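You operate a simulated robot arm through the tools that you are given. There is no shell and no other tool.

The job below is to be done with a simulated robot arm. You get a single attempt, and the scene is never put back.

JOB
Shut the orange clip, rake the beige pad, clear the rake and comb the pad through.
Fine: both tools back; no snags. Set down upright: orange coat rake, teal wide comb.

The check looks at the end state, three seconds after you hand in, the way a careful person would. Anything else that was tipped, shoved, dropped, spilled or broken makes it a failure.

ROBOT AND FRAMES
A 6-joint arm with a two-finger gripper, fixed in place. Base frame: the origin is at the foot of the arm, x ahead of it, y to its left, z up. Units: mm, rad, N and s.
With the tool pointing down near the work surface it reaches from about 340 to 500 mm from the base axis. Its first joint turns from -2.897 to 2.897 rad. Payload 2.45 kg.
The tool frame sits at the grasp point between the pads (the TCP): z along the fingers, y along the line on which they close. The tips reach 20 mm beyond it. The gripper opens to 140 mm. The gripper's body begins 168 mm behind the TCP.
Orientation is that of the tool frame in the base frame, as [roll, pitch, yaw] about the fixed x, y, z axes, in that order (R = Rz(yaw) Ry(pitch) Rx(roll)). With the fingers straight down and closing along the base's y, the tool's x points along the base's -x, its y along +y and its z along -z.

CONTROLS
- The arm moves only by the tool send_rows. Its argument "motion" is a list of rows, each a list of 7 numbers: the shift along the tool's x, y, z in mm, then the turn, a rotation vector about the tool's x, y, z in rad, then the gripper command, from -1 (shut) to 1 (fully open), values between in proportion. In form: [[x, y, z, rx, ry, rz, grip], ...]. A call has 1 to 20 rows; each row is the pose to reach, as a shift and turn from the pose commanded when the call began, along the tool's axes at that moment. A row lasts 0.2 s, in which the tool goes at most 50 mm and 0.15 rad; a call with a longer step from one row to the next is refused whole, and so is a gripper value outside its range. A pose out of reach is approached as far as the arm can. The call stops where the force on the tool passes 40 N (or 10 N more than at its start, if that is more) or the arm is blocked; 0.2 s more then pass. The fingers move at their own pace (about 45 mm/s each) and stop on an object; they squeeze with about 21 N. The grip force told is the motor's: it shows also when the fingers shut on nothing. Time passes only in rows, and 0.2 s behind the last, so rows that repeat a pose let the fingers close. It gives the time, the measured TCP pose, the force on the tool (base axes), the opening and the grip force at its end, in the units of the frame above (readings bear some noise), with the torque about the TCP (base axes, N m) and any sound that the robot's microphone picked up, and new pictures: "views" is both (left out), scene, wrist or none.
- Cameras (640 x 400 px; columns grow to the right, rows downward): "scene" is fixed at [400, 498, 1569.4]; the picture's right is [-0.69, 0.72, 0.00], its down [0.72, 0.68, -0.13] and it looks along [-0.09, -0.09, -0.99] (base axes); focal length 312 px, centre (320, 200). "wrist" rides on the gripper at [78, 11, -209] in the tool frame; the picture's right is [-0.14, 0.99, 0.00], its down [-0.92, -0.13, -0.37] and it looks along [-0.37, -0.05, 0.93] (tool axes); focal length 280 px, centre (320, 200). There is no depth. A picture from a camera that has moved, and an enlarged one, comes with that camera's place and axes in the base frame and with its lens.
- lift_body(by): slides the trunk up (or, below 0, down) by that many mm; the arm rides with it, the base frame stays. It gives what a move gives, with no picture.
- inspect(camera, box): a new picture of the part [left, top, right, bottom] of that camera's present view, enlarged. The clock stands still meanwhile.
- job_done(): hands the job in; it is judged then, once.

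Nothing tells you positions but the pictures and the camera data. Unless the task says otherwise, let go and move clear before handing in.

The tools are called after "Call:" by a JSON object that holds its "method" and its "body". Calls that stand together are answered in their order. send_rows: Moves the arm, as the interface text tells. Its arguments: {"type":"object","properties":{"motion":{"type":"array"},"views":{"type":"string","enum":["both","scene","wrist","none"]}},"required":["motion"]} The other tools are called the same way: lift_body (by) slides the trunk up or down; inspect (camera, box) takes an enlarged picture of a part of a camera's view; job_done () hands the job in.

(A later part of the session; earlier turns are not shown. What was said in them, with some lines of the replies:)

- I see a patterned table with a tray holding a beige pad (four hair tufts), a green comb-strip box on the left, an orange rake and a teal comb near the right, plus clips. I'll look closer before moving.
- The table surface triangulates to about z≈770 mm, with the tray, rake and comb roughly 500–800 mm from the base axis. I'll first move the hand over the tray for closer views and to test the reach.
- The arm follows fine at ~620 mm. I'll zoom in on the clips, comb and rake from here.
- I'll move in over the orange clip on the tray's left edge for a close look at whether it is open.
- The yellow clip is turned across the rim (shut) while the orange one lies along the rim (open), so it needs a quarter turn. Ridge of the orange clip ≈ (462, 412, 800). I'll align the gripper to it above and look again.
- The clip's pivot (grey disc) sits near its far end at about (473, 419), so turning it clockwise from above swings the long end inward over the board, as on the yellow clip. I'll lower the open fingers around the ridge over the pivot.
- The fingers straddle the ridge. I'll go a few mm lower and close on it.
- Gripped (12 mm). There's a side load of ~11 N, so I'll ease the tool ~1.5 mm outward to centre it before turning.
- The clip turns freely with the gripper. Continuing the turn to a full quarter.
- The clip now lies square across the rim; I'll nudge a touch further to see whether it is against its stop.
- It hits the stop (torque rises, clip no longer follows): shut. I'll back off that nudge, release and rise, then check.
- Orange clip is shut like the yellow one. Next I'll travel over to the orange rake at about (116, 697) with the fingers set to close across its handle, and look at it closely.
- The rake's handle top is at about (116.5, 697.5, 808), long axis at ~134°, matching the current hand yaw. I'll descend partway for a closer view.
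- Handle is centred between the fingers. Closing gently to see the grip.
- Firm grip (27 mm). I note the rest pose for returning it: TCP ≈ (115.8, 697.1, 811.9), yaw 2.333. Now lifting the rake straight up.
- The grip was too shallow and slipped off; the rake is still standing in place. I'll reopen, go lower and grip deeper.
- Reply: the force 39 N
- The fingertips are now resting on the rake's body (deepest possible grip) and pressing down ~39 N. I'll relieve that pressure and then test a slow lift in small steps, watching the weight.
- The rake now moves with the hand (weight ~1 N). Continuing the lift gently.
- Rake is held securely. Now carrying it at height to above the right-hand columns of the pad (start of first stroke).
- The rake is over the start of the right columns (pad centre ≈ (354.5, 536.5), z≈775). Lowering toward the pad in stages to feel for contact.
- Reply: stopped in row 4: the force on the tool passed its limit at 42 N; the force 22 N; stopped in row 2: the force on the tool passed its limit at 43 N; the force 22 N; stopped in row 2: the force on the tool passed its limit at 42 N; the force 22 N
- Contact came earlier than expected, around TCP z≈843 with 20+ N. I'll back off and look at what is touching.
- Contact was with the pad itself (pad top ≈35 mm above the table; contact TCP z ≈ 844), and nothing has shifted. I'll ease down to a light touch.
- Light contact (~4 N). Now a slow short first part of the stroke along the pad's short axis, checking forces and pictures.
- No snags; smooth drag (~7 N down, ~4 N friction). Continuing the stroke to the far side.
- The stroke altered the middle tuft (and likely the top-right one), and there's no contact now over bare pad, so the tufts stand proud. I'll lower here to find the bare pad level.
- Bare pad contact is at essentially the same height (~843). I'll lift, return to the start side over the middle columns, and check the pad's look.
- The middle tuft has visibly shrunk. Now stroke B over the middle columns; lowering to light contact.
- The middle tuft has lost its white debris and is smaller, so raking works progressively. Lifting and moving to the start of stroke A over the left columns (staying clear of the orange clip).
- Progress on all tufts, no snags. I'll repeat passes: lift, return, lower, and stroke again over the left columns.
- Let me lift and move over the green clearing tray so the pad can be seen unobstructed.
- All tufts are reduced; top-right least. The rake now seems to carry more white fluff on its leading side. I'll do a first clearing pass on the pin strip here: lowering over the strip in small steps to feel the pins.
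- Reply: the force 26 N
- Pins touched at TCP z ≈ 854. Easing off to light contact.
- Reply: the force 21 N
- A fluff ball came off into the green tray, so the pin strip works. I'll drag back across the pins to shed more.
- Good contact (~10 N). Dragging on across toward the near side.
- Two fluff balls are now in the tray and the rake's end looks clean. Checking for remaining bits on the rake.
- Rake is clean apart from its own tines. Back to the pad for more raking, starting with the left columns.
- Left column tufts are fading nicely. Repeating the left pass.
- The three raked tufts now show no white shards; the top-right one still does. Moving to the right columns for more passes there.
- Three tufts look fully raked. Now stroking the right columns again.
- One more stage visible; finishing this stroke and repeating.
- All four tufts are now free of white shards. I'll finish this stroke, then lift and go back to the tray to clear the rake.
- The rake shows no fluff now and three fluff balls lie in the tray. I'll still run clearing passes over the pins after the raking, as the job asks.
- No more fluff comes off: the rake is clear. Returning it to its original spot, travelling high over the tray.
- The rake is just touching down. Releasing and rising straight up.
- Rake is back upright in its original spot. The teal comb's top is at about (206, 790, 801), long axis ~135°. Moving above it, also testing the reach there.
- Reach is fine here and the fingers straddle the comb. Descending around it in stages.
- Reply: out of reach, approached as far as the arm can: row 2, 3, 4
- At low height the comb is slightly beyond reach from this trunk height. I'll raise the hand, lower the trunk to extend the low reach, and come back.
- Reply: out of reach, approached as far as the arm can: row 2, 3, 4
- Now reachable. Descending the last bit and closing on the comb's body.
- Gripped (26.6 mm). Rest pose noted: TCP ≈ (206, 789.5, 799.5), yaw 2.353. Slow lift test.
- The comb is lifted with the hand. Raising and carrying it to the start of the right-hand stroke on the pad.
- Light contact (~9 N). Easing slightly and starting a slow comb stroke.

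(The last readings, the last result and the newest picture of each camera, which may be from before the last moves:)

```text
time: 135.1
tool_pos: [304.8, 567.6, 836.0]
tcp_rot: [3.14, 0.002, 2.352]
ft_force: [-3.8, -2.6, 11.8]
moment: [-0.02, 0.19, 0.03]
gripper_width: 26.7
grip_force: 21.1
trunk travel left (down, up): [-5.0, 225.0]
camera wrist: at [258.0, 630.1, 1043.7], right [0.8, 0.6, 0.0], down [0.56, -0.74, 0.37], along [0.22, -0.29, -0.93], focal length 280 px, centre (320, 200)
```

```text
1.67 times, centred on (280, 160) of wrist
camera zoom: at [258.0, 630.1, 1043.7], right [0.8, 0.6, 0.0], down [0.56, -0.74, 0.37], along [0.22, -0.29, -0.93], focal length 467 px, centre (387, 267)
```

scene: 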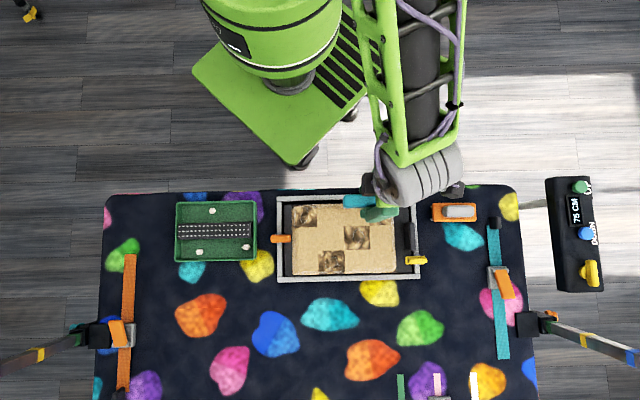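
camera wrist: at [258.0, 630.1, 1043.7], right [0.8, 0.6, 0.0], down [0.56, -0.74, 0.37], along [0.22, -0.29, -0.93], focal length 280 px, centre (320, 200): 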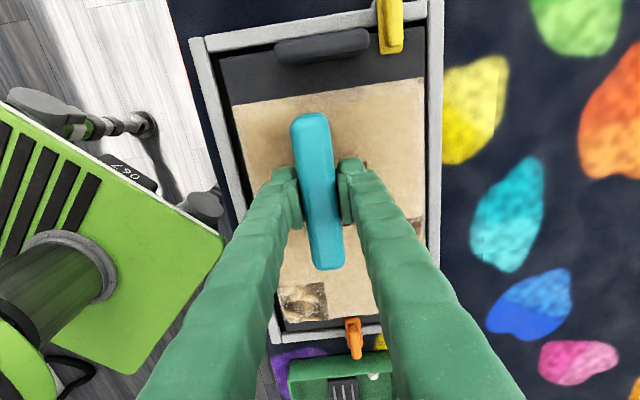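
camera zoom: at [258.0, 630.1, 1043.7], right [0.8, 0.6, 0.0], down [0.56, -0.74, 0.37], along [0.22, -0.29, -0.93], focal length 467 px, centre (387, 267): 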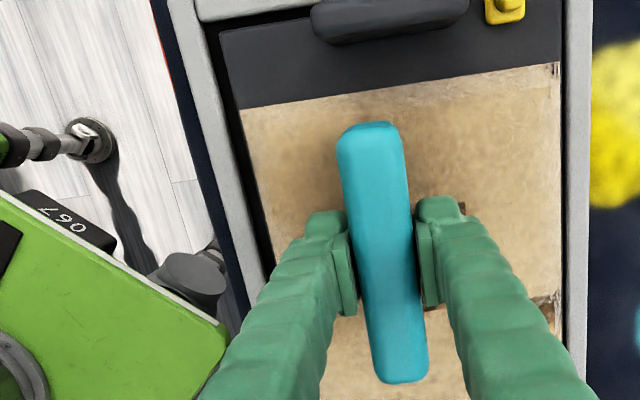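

The combed top-right cell is now clean beige. Continuing the stroke to the far edge.

Call:
{"method": "send_rows", "body": {"motion": [[0, 6, 0, 0, 0, 0, -1], [0, 12, 0, 0, 0, 0, -1], [0, 18, 0, 0, 0, 0, -1], [0, 24, 0, 0, 0, 0, -1], [0, 30, 0, 0, 0, 0, -1], [0, 36, 0, 0, 0, 0, -1], [0, 42, 0, 0, 0, 0, -1], [0, 48, 0, 0, 0, 0, -1], [0, 54, 0, 0, 0, 0, -1], [0, 60, 0, 0, 0, 0, -1], [0, 66, 0, 0, 0, 0, -1], [0, 72, 0, 0, 0, 0, -1], [0, 78, 0, 0, 0, 0, -1], [0, 84, 0, 0, 0, 0, -1], [0, 87, 0, 0, 0, 0, -1]], "views": "wrist"}}

Call:
{"method": "inspect", "body": {"camera": "wrist", "box": [100, 40, 380, 280]}}

```text
time: 138.2
tool_pos: [367.7, 628.7, 835.8]
tcp_rot: [-3.141, 0.0, 2.354]
ft_force: [-2.4, -2.2, 7.1]
moment: [-0.03, 0.04, 0.0]
gripper_width: 27.1
grip_force: 21.0
trunk travel left (down, up): [-5.0, 225.0]
camera wrist: at [320.6, 691.4, 1043.6], right [0.8, 0.6, 0.0], down [0.56, -0.74, 0.37], along [0.22, -0.29, -0.93], focal length 280 px, centre (320, 200)
```

wrist: 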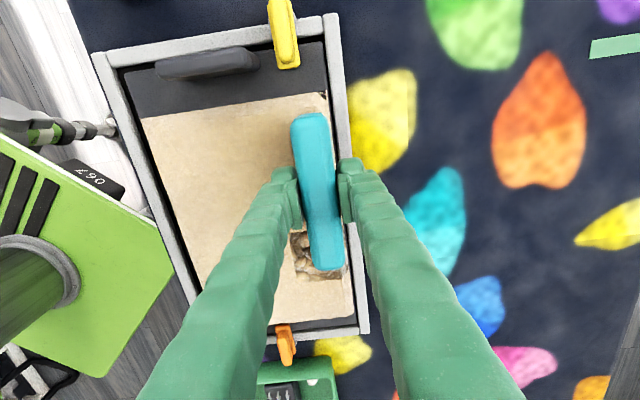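

```text
1.67 times, centred on (240, 160) of wrist
camera zoom: at [320.6, 691.4, 1043.6], right [0.8, 0.6, 0.0], down [0.56, -0.74, 0.37], along [0.22, -0.29, -0.93], focal length 467 px, centre (453, 267)
```

zoom: 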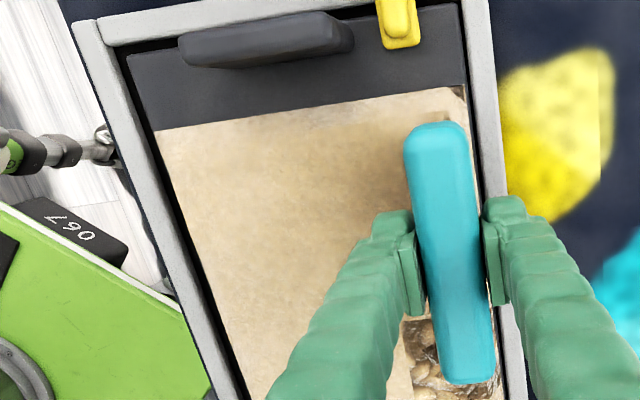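

Right half is clean. Lifting and moving to the left-hand stroke's start, staying clear of the orange clip.

Call:
{"method": "send_rows", "body": {"motion": [[0, 0, -10, 0, 0, 0, -1], [0, 0, -28, 0, 0, 0, -1], [-20, -28, -28, 0, 0, 0, -1], [-44, -60, -28, 0, 0, 0, -1], [-68, -93, -28, 0, 0, 0, -1], [-92, -126, -28, 0, 0, 0, -1], [-106, -146, -28, 0, 0, 0, -1], [-109, -150, -22, 0, 0, 0, -1], [-109, -150, -12, 0, 0, 0, -1], [-109, -150, -4, 0, 0, 0, -1], [-109, -150, -1.5, 0, 0, 0, -1]], "views": "wrist"}}

Call:
{"method": "inspect", "body": {"camera": "wrist", "box": [220, 60, 480, 300]}}

```text
time: 140.7
tool_pos: [338.5, 445.5, 835.9]
tcp_rot: [-3.142, 0.001, 2.354]
ft_force: [-1.1, -0.3, -0.7]
moment: [0.0, 0.01, 0.01]
gripper_width: 26.6
grip_force: 20.8
trunk travel left (down, up): [-5.0, 225.0]
camera wrist: at [291.2, 508.9, 1045.0], right [0.8, 0.6, 0.0], down [0.56, -0.74, 0.37], along [0.22, -0.29, -0.93], focal length 280 px, centre (320, 200)
```

wrist: 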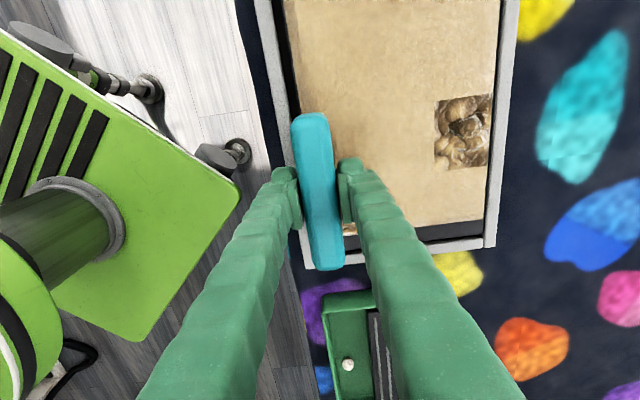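

```text
1.67 times, centred on (350, 180) of wrist
camera zoom: at [291.2, 508.9, 1045.0], right [0.8, 0.6, 0.0], down [0.56, -0.74, 0.37], along [0.22, -0.29, -0.93], focal length 467 px, centre (270, 233)
```

zoom: 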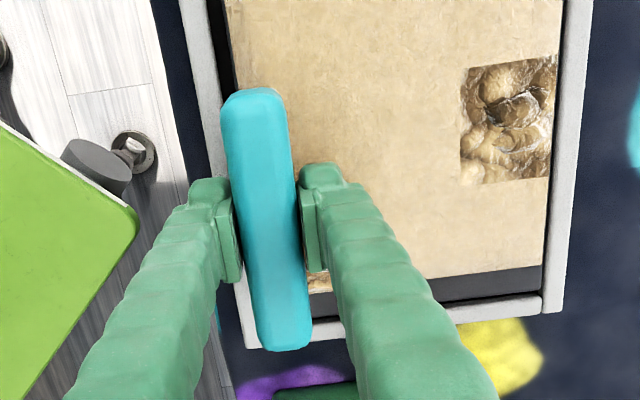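

Call:
{"method": "send_rows", "body": {"motion": [[0, 0, 0.8, 0, 0, 0, -1], [0, 0, 1.5, 0, 0, 0, -1]], "views": "none"}}

```text
time: 141.2
tool_pos: [338.9, 447.2, 834.8]
tcp_rot: [3.14, 0.002, 2.353]
ft_force: [-0.1, -0.7, 1.6]
moment: [-0.05, -0.01, -0.01]
gripper_width: 26.6
grip_force: 20.9
trunk travel left (down, up): [-5.0, 225.0]
```

Call:
{"method": "send_rows", "body": {"motion": [[0, 0, 0.5, 0, 0, 0, -1], [0, 4, 0.6, 0, 0, 0, -1], [0, 10, 0.6, 0, 0, 0, -1], [0, 16, 0.6, 0, 0, 0, -1], [0, 22, 0.6, 0, 0, 0, -1], [0, 28, 0.6, 0, 0, 0, -1], [0, 34, 0.6, 0, 0, 0, -1], [0, 40, 0.6, 0, 0, 0, -1], [0, 46, 0.6, 0, 0, 0, -1], [0, 52, 0.6, 0, 0, 0, -1], [0, 58, 0.6, 0, 0, 0, -1], [0, 64, 0.6, 0, 0, 0, -1]], "views": "wrist"}}

Call:
{"method": "inspect", "body": {"camera": "wrist", "box": [180, 60, 440, 300]}}

```text
time: 143.8
tool_pos: [383.2, 491.0, 836.1]
tcp_rot: [3.14, -0.001, 2.352]
ft_force: [-5.1, -3.3, 13.8]
moment: [-0.01, 0.13, 0.01]
gripper_width: 26.9
grip_force: 21.1
trunk travel left (down, up): [-5.0, 225.0]
camera wrist: at [335.6, 553.4, 1043.3], right [0.8, 0.6, 0.0], down [0.56, -0.74, 0.37], along [0.22, -0.29, -0.93], focal length 280 px, centre (320, 200)
```

wrist: 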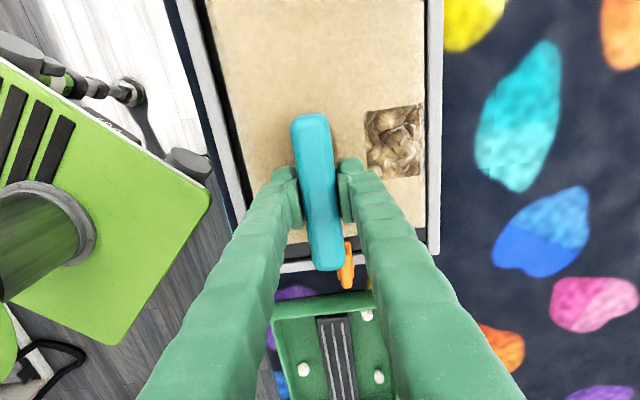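

```text
1.67 times, centred on (310, 180) of wrist
camera zoom: at [335.6, 553.4, 1043.3], right [0.8, 0.6, 0.0], down [0.56, -0.74, 0.37], along [0.22, -0.29, -0.93], focal length 467 px, centre (337, 233)
```

zoom: 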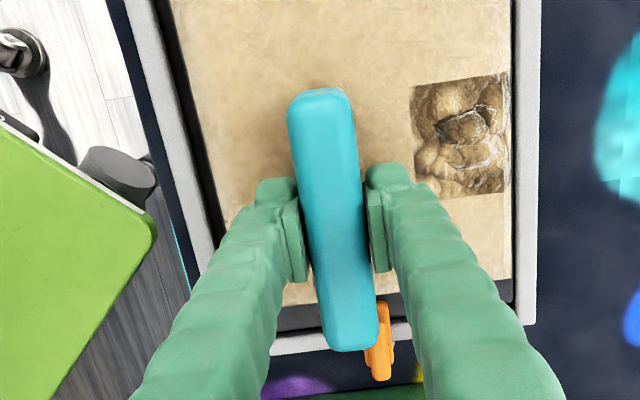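

The left cells are clearing. The comb's end is passing close to the orange clip, so I'll lift slightly, shift it 8 mm away from the clip, set down again and continue.

Call:
{"method": "send_rows", "body": {"motion": [[0, 0, -5, 0, 0, 0, -1], [0, -6, -10, 0, 0, 0, -1], [8, -8, -10, 0, 0, 0, -1], [8, -8, -5, 0, 0, 0, -1], [8, -8, -1.5, 0, 0, 0, -1], [8, -8, -0.4, 0, 0, 0, -1]], "views": "wrist"}}

Call:
{"method": "inspect", "body": {"camera": "wrist", "box": [260, 160, 400, 300]}}

Call:
{"method": "inspect", "body": {"camera": "scene", "box": [260, 200, 340, 260]}}

```text
time: 145.2
tool_pos: [373.4, 491.1, 834.6]
tcp_rot: [3.141, 0.001, 2.352]
ft_force: [-0.5, -1.6, 4.1]
moment: [-0.02, -0.02, 0.0]
gripper_width: 26.6
grip_force: 20.6
trunk travel left (down, up): [-5.0, 225.0]
camera wrist: at [324.8, 553.9, 1043.5], right [0.8, 0.6, 0.0], down [0.56, -0.74, 0.37], along [0.22, -0.29, -0.93], focal length 280 px, centre (320, 200)
```

wrist: 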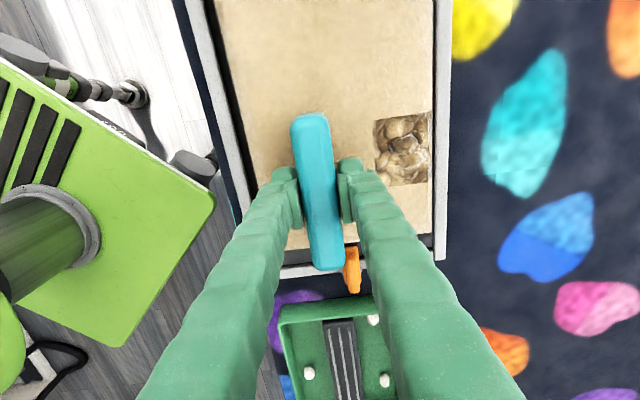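

```text
2.86 times, centred on (330, 230) of wrist
camera zoom: at [324.8, 553.9, 1043.5], right [0.8, 0.6, 0.0], down [0.56, -0.74, 0.37], along [0.22, -0.29, -0.93], focal length 801 px, centre (291, 114)
```

zoom: 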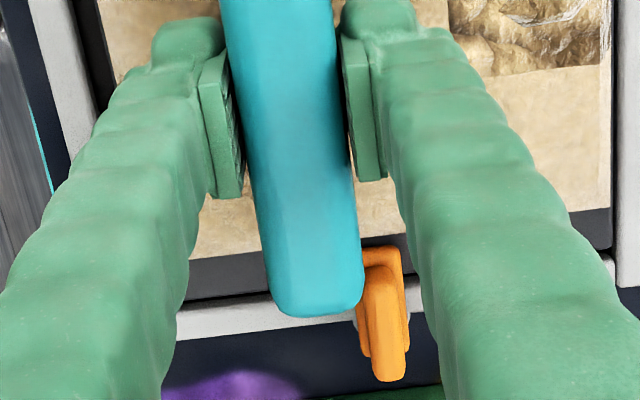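

```text
6.67 times, centred on (300, 230) of scene
camera zoom: at [400.0, 498.0, 1569.4], right [-0.69, 0.72, 0.0], down [0.72, 0.68, -0.13], along [-0.09, -0.09, -0.99], focal length 2080 px, centre (453, 0)
```

zoom: 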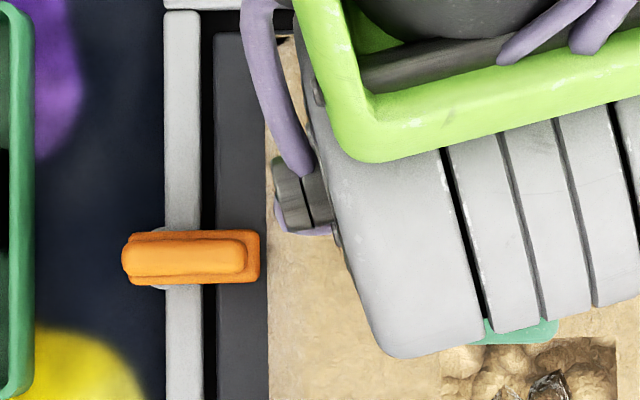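

Good clearance now. Continuing the comb stroke through to the far edge.

Call:
{"method": "send_rows", "body": {"motion": [[0, 4, 0, 0, 0, 0, -1], [0, 10, 0.1, 0, 0, 0, -1], [0, 16, 0.1, 0, 0, 0, -1], [0, 22, 0.1, 0, 0, 0, -1], [0, 28, 0.1, 0, 0, 0, -1], [0, 34, 0.1, 0, 0, 0, -1], [0, 40, 0.1, 0, 0, 0, -1], [0, 46, 0.1, 0, 0, 0, -1], [0, 52, 0.1, 0, 0, 0, -1], [0, 58, 0.1, 0, 0, 0, -1], [0, 64, 0.1, 0, 0, 0, -1], [0, 70, 0.1, 0, 0, 0, -1], [0, 76, 0.1, 0, 0, 0, -1], [0, 82, 0.1, 0, 0, 0, -1], [0, 88, 0.1, 0, 0, 0, -1], [0, 93, 0.1, 0, 0, 0, -1]], "views": "wrist"}}

Call:
{"method": "inspect", "body": {"camera": "wrist", "box": [120, 0, 400, 280]}}

```text
time: 148.7
tool_pos: [438.5, 556.4, 835.1]
tcp_rot: [-3.141, 0.002, 2.354]
ft_force: [-1.2, -1.1, 3.4]
moment: [-0.02, 0.02, 0.01]
gripper_width: 26.9
grip_force: 21.0
trunk travel left (down, up): [-5.0, 225.0]
camera wrist: at [391.0, 619.7, 1043.3], right [0.8, 0.6, 0.0], down [0.56, -0.74, 0.37], along [0.22, -0.3, -0.93], focal length 280 px, centre (320, 200)
```

wrist: 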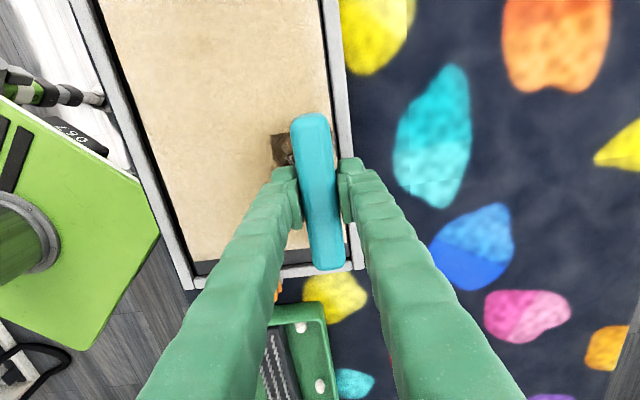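

```text
1.43 times, centred on (260, 140) of wrist
camera zoom: at [391.0, 619.7, 1043.3], right [0.8, 0.6, 0.0], down [0.56, -0.74, 0.37], along [0.22, -0.3, -0.93], focal length 401 px, centre (406, 286)
```

zoom: 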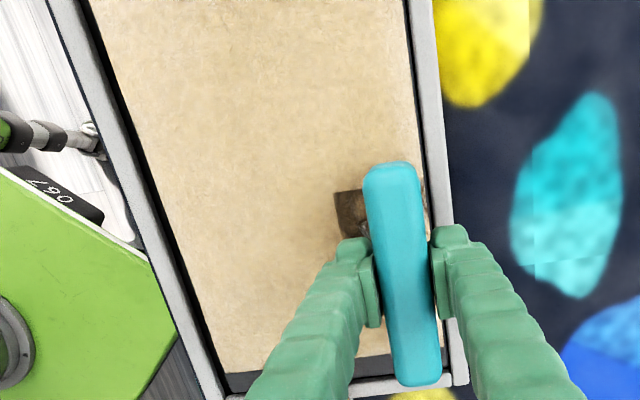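

The bottom tuft is not yet cleared. I'll lift and look, then repeat that part with a slightly firmer contact.

Call:
{"method": "send_rows", "body": {"motion": [[0, 3, 0.2, 0, 0, 0, -1], [0, 3, -8, 0, 0, 0, -1], [0, -5, -20, 0, 0, 0, -1], [0, -50, -20, 0, 0, 0, -1], [0, -85, -20, 0, 0, 0, -1]], "views": "wrist"}}

Call:
{"method": "inspect", "body": {"camera": "wrist", "box": [160, 0, 440, 280]}}

Call:
{"method": "inspect", "body": {"camera": "scene", "box": [270, 180, 430, 290]}}

```text
time: 149.8
tool_pos: [378.1, 497.5, 854.5]
tcp_rot: [-3.141, 0.002, 2.352]
ft_force: [0.0, -0.6, -0.9]
moment: [0.02, 0.0, -0.01]
gripper_width: 26.7
grip_force: 20.7
trunk travel left (down, up): [-5.0, 225.0]
camera wrist: at [330.6, 559.6, 1063.1], right [0.8, 0.6, 0.0], down [0.56, -0.74, 0.37], along [0.22, -0.29, -0.93], focal length 280 px, centre (320, 200)
```

wrist: 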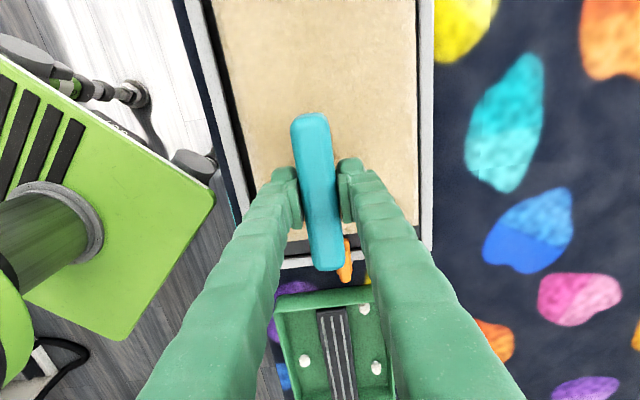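

```text
1.43 times, centred on (300, 140) of wrist
camera zoom: at [330.6, 559.6, 1063.1], right [0.8, 0.6, 0.0], down [0.56, -0.74, 0.37], along [0.22, -0.29, -0.93], focal length 401 px, centre (349, 286)
```

zoom: 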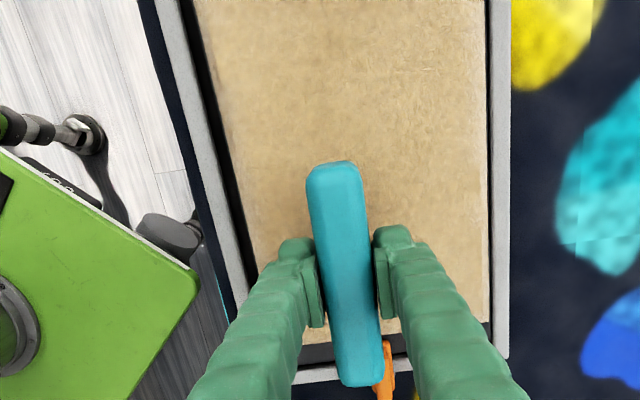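

```text
3.64 times, centred on (350, 235) of scene
camera zoom: at [400.0, 498.0, 1569.4], right [-0.69, 0.72, 0.0], down [0.72, 0.68, -0.13], along [-0.09, -0.09, -0.99], focal length 1135 px, centre (211, 73)
```

zoom: 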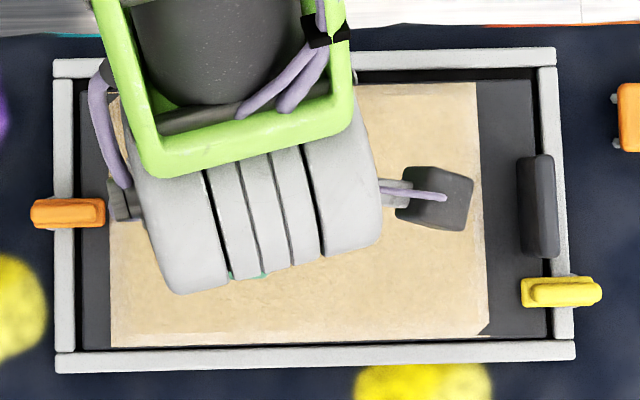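

The whole pad is clean beige now. Carrying the comb back, high over the tray, to above its original place.

Call:
{"method": "send_rows", "body": {"motion": [[0, 0, -15, 0, 0, 0, -1], [0, 0, -40, 0, 0, 0, -1], [25, 6, -42, 0, 0, 0, -1], [65, 16, -42, 0, 0, 0, -1], [105, 27, -42, 0, 0, 0, -1], [145, 37, -42, 0, 0, 0, -1], [185, 47, -42, 0, 0, 0, -1], [225, 57, -42, 0, 0, 0, -1], [262, 67, -42, 0, 0, 0, -1], [297, 75, -42, 0, 0, 0, -1], [320, 81, -42, 0, 0, 0, -1], [328.5, 83.5, -42, 0, 0, 0, -1]], "views": "both"}}

Call:
{"method": "inspect", "body": {"camera": "scene", "box": [270, 180, 430, 290]}}

```text
time: 152.4
tool_pos: [205.3, 789.2, 896.2]
tcp_rot: [-3.141, 0.001, 2.352]
ft_force: [-0.3, -0.6, -1.8]
moment: [-0.02, 0.0, -0.01]
gripper_width: 26.9
grip_force: 21.7
trunk travel left (down, up): [-5.0, 225.0]
camera wrist: at [158.0, 851.9, 1104.2], right [0.8, 0.6, 0.0], down [0.56, -0.74, 0.37], along [0.22, -0.29, -0.93], focal length 280 px, centre (320, 200)
```

scene: 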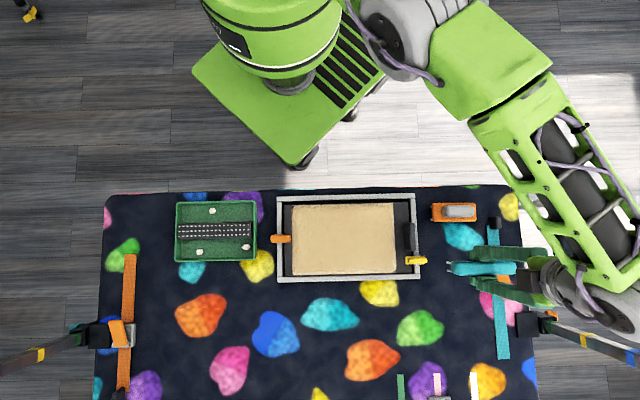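
wrist: 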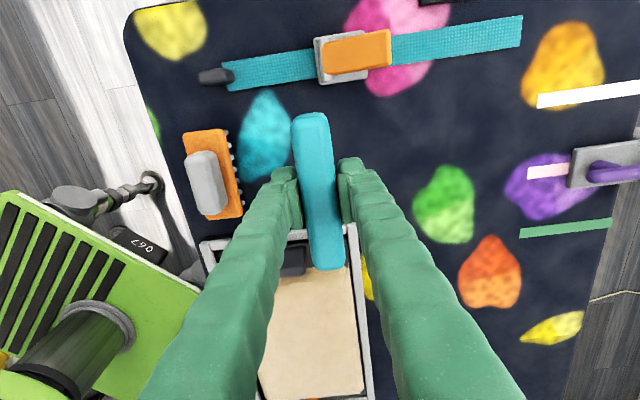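

```text
3.64 times, centred on (350, 235) of scene
camera zoom: at [400.0, 498.0, 1569.4], right [-0.69, 0.72, 0.0], down [0.72, 0.68, -0.13], along [-0.09, -0.09, -0.99], focal length 1135 px, centre (211, 73)
```

zoom: 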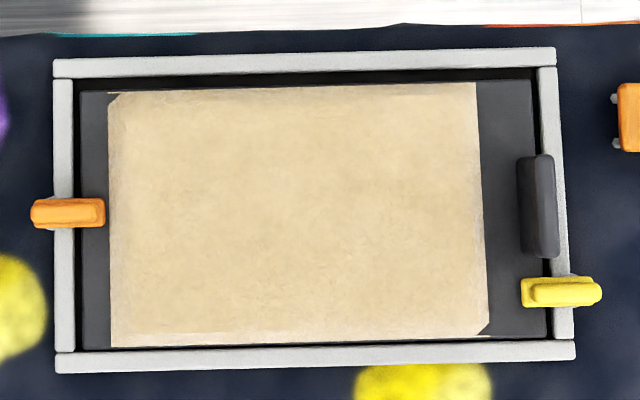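

The pad is uniformly clean. Lowering the comb onto its original spot.

Call:
{"method": "send_rows", "body": {"motion": [[0, 0, 25, 0, 0, 0, -1], [0, 0, 50, 0, 0, 0, -1], [0, 0, 70, 0, 0, 0, -1], [0, 0, 84, 0, 0, 0, -1], [0, 0, 92, 0, 0, 0, -1]], "views": "wrist"}}

Call:
{"method": "inspect", "body": {"camera": "scene", "box": [400, 200, 520, 290]}}

```text
time: 153.7
tool_pos: [205.7, 788.8, 805.2]
tcp_rot: [3.14, -0.001, 2.352]
ft_force: [-1.0, 0.0, 0.3]
moment: [0.01, 0.01, 0.0]
gripper_width: 26.8
grip_force: 21.2
trunk travel left (down, up): [-5.0, 225.0]
camera wrist: at [158.5, 851.4, 1012.9], right [0.8, 0.6, 0.0], down [0.56, -0.74, 0.37], along [0.22, -0.29, -0.93], focal length 280 px, centre (320, 200)
```

wrist: 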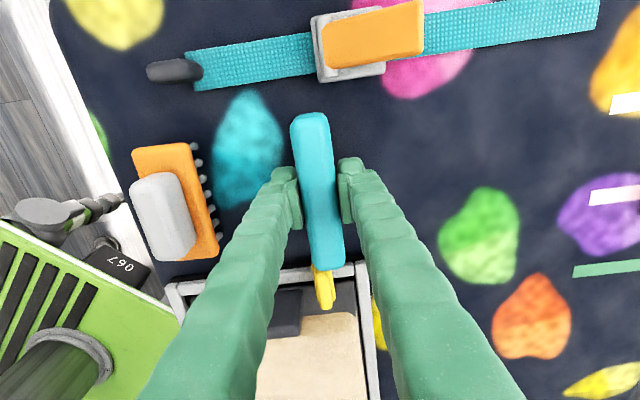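

```text
4.44 times, centred on (460, 245) of scene
camera zoom: at [400.0, 498.0, 1569.4], right [-0.69, 0.72, 0.0], down [0.72, 0.68, -0.13], along [-0.09, -0.09, -0.99], focal length 1387 px, centre (-302, 0)
```

zoom: 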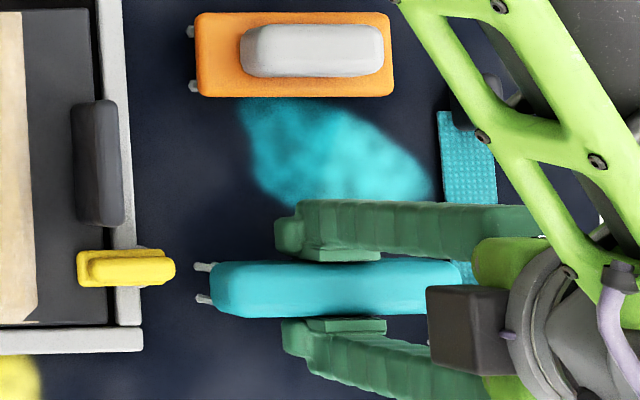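

Still ~5 mm above the table; lowering in small steps to touchdown.

Call:
{"method": "send_rows", "body": {"motion": [[0, 0, 1.5, 0, 0, 0, -1], [0, 0, 3, 0, 0, 0, -1], [0, 0, 4, 0, 0, 0, -1]], "views": "none"}}

```text
time: 154.4
tool_pos: [206.8, 789.1, 800.1]
tcp_rot: [3.14, 0.001, 2.354]
ft_force: [-0.2, 0.0, -0.7]
moment: [0.02, -0.01, 0.01]
gripper_width: 26.8
grip_force: 20.7
trunk travel left (down, up): [-5.0, 225.0]
```

Call:
{"method": "send_rows", "body": {"motion": [[0, 0, 0.7, 0, 0, 0, -1], [0, 0, 1.4, 0, 0, 0, -1]], "views": "none"}}

```text
time: 155.1
tool_pos: [206.7, 788.7, 798.8]
tcp_rot: [3.141, 0.001, 2.354]
ft_force: [0.1, 0.0, 0.6]
moment: [-0.05, -0.06, -0.01]
gripper_width: 26.8
grip_force: 20.7
trunk travel left (down, up): [-5.0, 225.0]
```

Touching down. Releasing and rising straight up.

Call:
{"method": "send_rows", "body": {"motion": [[0, 0, 0.4, 0, 0, 0, -1], [0, 0, 0.4, 0, 0, 0, -0.5], [0, 0, 0.4, 0, 0, 0, -0.2], [0, 0, 0.4, 0, 0, 0, -0.2], [0, 0, -10, 0, 0, 0, -0.2], [0, 0, -30, 0, 0, 0, -0.2], [0, 0, -60, 0, 0, 0, -0.2], [0, 0, -95, 0, 0, 0, -0.2]], "views": "both"}}

Call:
{"method": "inspect", "body": {"camera": "wrist", "box": [160, 80, 400, 280]}}

Call:
{"method": "inspect", "body": {"camera": "scene", "box": [400, 200, 520, 290]}}

```text
time: 156.8
tool_pos: [204.9, 788.9, 894.1]
tcp_rot: [3.141, 0.001, 2.353]
ft_force: [0.8, -0.9, -0.2]
moment: [-0.03, -0.01, -0.02]
gripper_width: 56.1
grip_force: 0.0
trunk travel left (down, up): [-5.0, 225.0]
camera wrist: at [157.7, 851.6, 1102.8], right [0.8, 0.6, 0.0], down [0.56, -0.74, 0.37], along [0.22, -0.29, -0.93], focal length 280 px, centre (320, 200)
```

scene: 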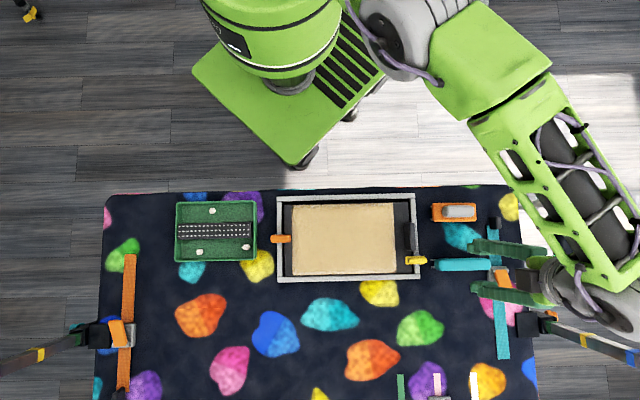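
wrist: 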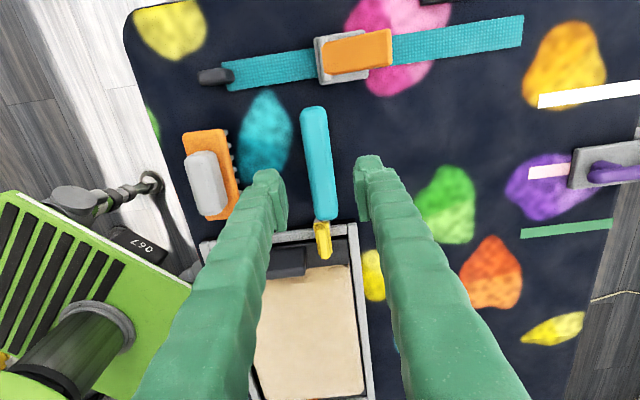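

```text
2.00 times, centred on (280, 180) of wrist
camera zoom: at [157.7, 851.6, 1102.8], right [0.8, 0.6, 0.0], down [0.56, -0.74, 0.37], along [0.22, -0.29, -0.93], focal length 561 px, centre (400, 240)
```

zoom: 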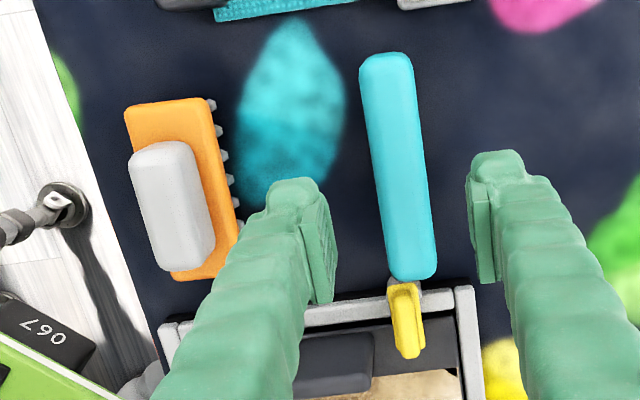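

```text
4.44 times, centred on (460, 245) of scene
camera zoom: at [400.0, 498.0, 1569.4], right [-0.69, 0.72, 0.0], down [0.72, 0.68, -0.13], along [-0.09, -0.09, -0.99], focal length 1387 px, centre (-302, 0)
```

zoom: 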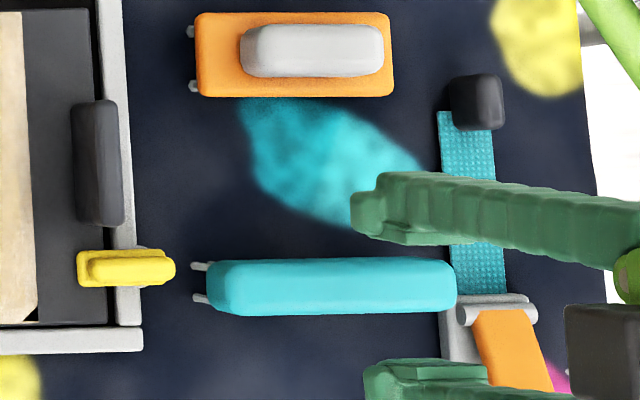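

Comb stands upright where it was. I'll restore the trunk height and move the arm clear, then do a final check.

Call:
{"method": "lift_body", "body": {"by": 70}}

Call:
{"method": "send_rows", "body": {"motion": [[0, 0, -20, 0, 0, 0, -0.2], [-5, -15, -50, 0, 0, 0, -0.2], [-20, -50, -75, 0, 0, 0, 0], [-35, -90, -95, 0, 0, 0, 0], [-50, -130, -110, 0, 0, 0, 0.3], [-65, -170, -120, 0, 0, 0, 0.6], [-80, -205, -126, 0, 0, 0, 1], [-88, -230, -128, 0, 0, 0, 1], [-88, -230, -128, 0, 0, 0, 1]], "views": "both"}}

Call:
{"method": "inspect", "body": {"camera": "scene", "box": [170, 180, 430, 290]}}

Call:
{"method": "inspect", "body": {"camera": "scene", "box": [400, 180, 540, 300]}}

Call:
{"method": "inspect", "body": {"camera": "scene", "box": [0, 180, 640, 400]}}

```text
time: 157.9
tool_pos: [205.4, 788.7, 963.3]
tcp_rot: [-3.141, 0.002, 2.352]
ft_force: [0.1, 0.4, 0.4]
moment: [0.02, 0.02, 0.03]
gripper_width: 56.0
grip_force: 0.2
trunk travel left (down, up): [-75.0, 155.0]
```

```text
time: 159.9
tool_pos: [103.9, 564.7, 1091.7]
tcp_rot: [3.142, 0.002, 2.35]
ft_force: [-0.3, 0.1, 0.6]
moment: [0.0, -0.02, 0.02]
gripper_width: 139.8
grip_force: 0.1
trunk travel left (down, up): [-75.0, 155.0]
camera wrist: at [56.9, 627.5, 1299.5], right [0.8, 0.6, 0.0], down [0.56, -0.74, 0.37], along [0.22, -0.3, -0.93], focal length 280 px, centre (320, 200)
```

scene: 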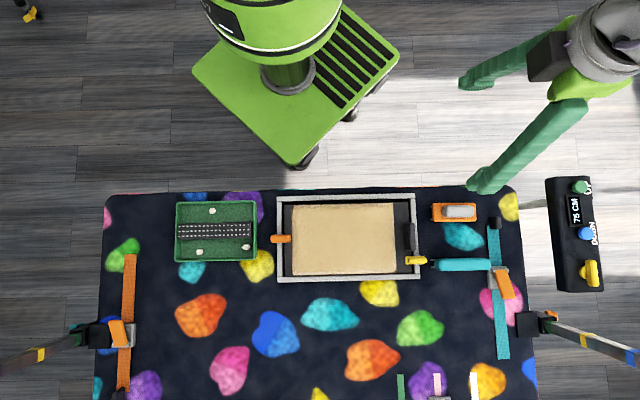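
wrist: 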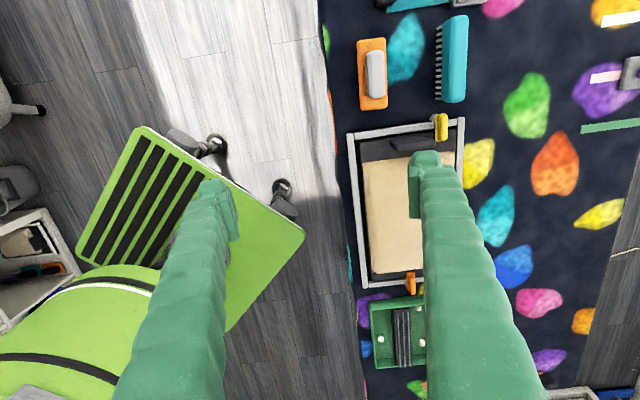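

```text
2.46 times, centred on (300, 235) of scene
camera zoom: at [400.0, 498.0, 1569.4], right [-0.69, 0.72, 0.0], down [0.72, 0.68, -0.13], along [-0.09, -0.09, -0.99], focal length 768 px, centre (369, 114)
```

zoom: 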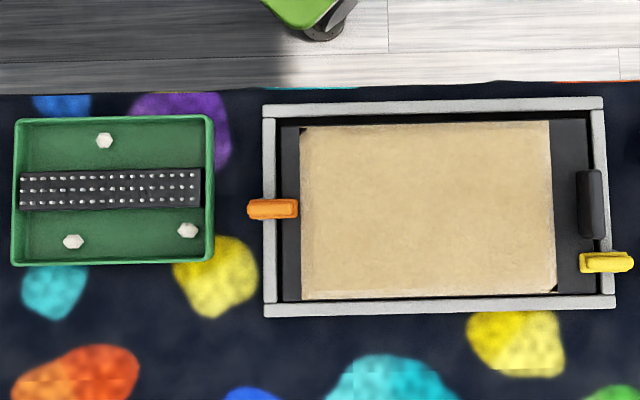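

```text
3.33 times, centred on (470, 240) of scene
camera zoom: at [400.0, 498.0, 1569.4], right [-0.69, 0.72, 0.0], down [0.72, 0.68, -0.13], along [-0.09, -0.09, -0.99], focal length 1040 px, centre (-180, 67)
```

zoom: 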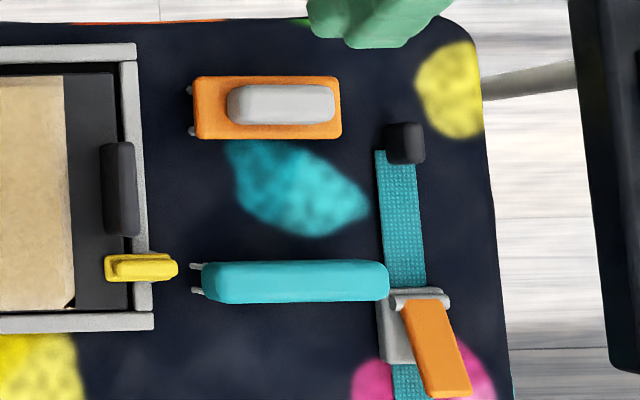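

```text
1.00 times, centred on (320, 290) of scene (not enlarged: the box is as wide or as high as the picture)
camera zoom: at [400.0, 498.0, 1569.4], right [-0.69, 0.72, 0.0], down [0.72, 0.68, -0.13], along [-0.09, -0.09, -0.99], focal length 312 px, centre (320, 110)
```

zoom: 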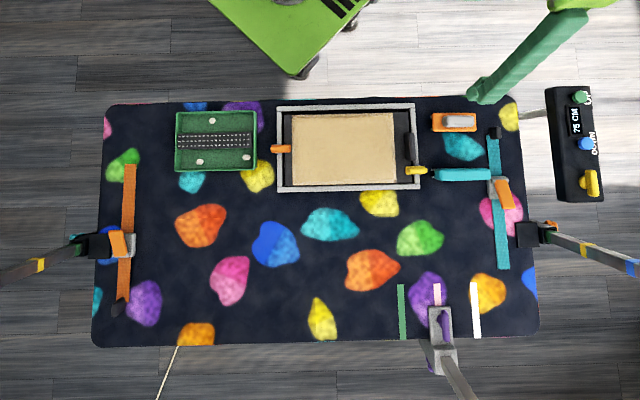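

Everything checks out in the pictures:
- The orange clip is across the rim and shut.
- The pad is clean.
- Three fluff balls lie in the clearing tray and the rake shows none.
- Both tools stand upright within about 3 mm of where they started.
- The arm is clear of the table.

Handing in.

Call:
{"method": "job_done", "body": {}}

```text
The job is handed in.
```

I finished the job and handed it in. In the last pictures before hand-in, everything the job asked for looked done:

- **Orange clip:** turned a quarter turn until it hit its stop. It now lies across the rim like the yellow one.
- **Raking:** several light passes cleared the loose white bits from all four tufts.
- **Rake clearing:** three balls of fluff came off onto the clearing tray. More passes over the pins after the last raking brought nothing else off.
- **Combing:** one pass over each half left the pad an even beige, with no tufts left.
- **Snags:** I saw none; the dragging stayed smooth and light throughout.
- **Tools:** the rake and comb are both standing upright, within about 3 mm of where they started. The gripper is open and clear of the table.

Two things went less smoothly, with no visible damage:

- **Rake slip:** my first grip on the rake slipped off as I lifted. The rake stayed standing in place.
- **Firm touch on the pad:** my first touchdown with the rake pressed to about 43 N before the arm stopped itself.

I lowered the trunk to reach the comb and put it back to its starting height afterwards.
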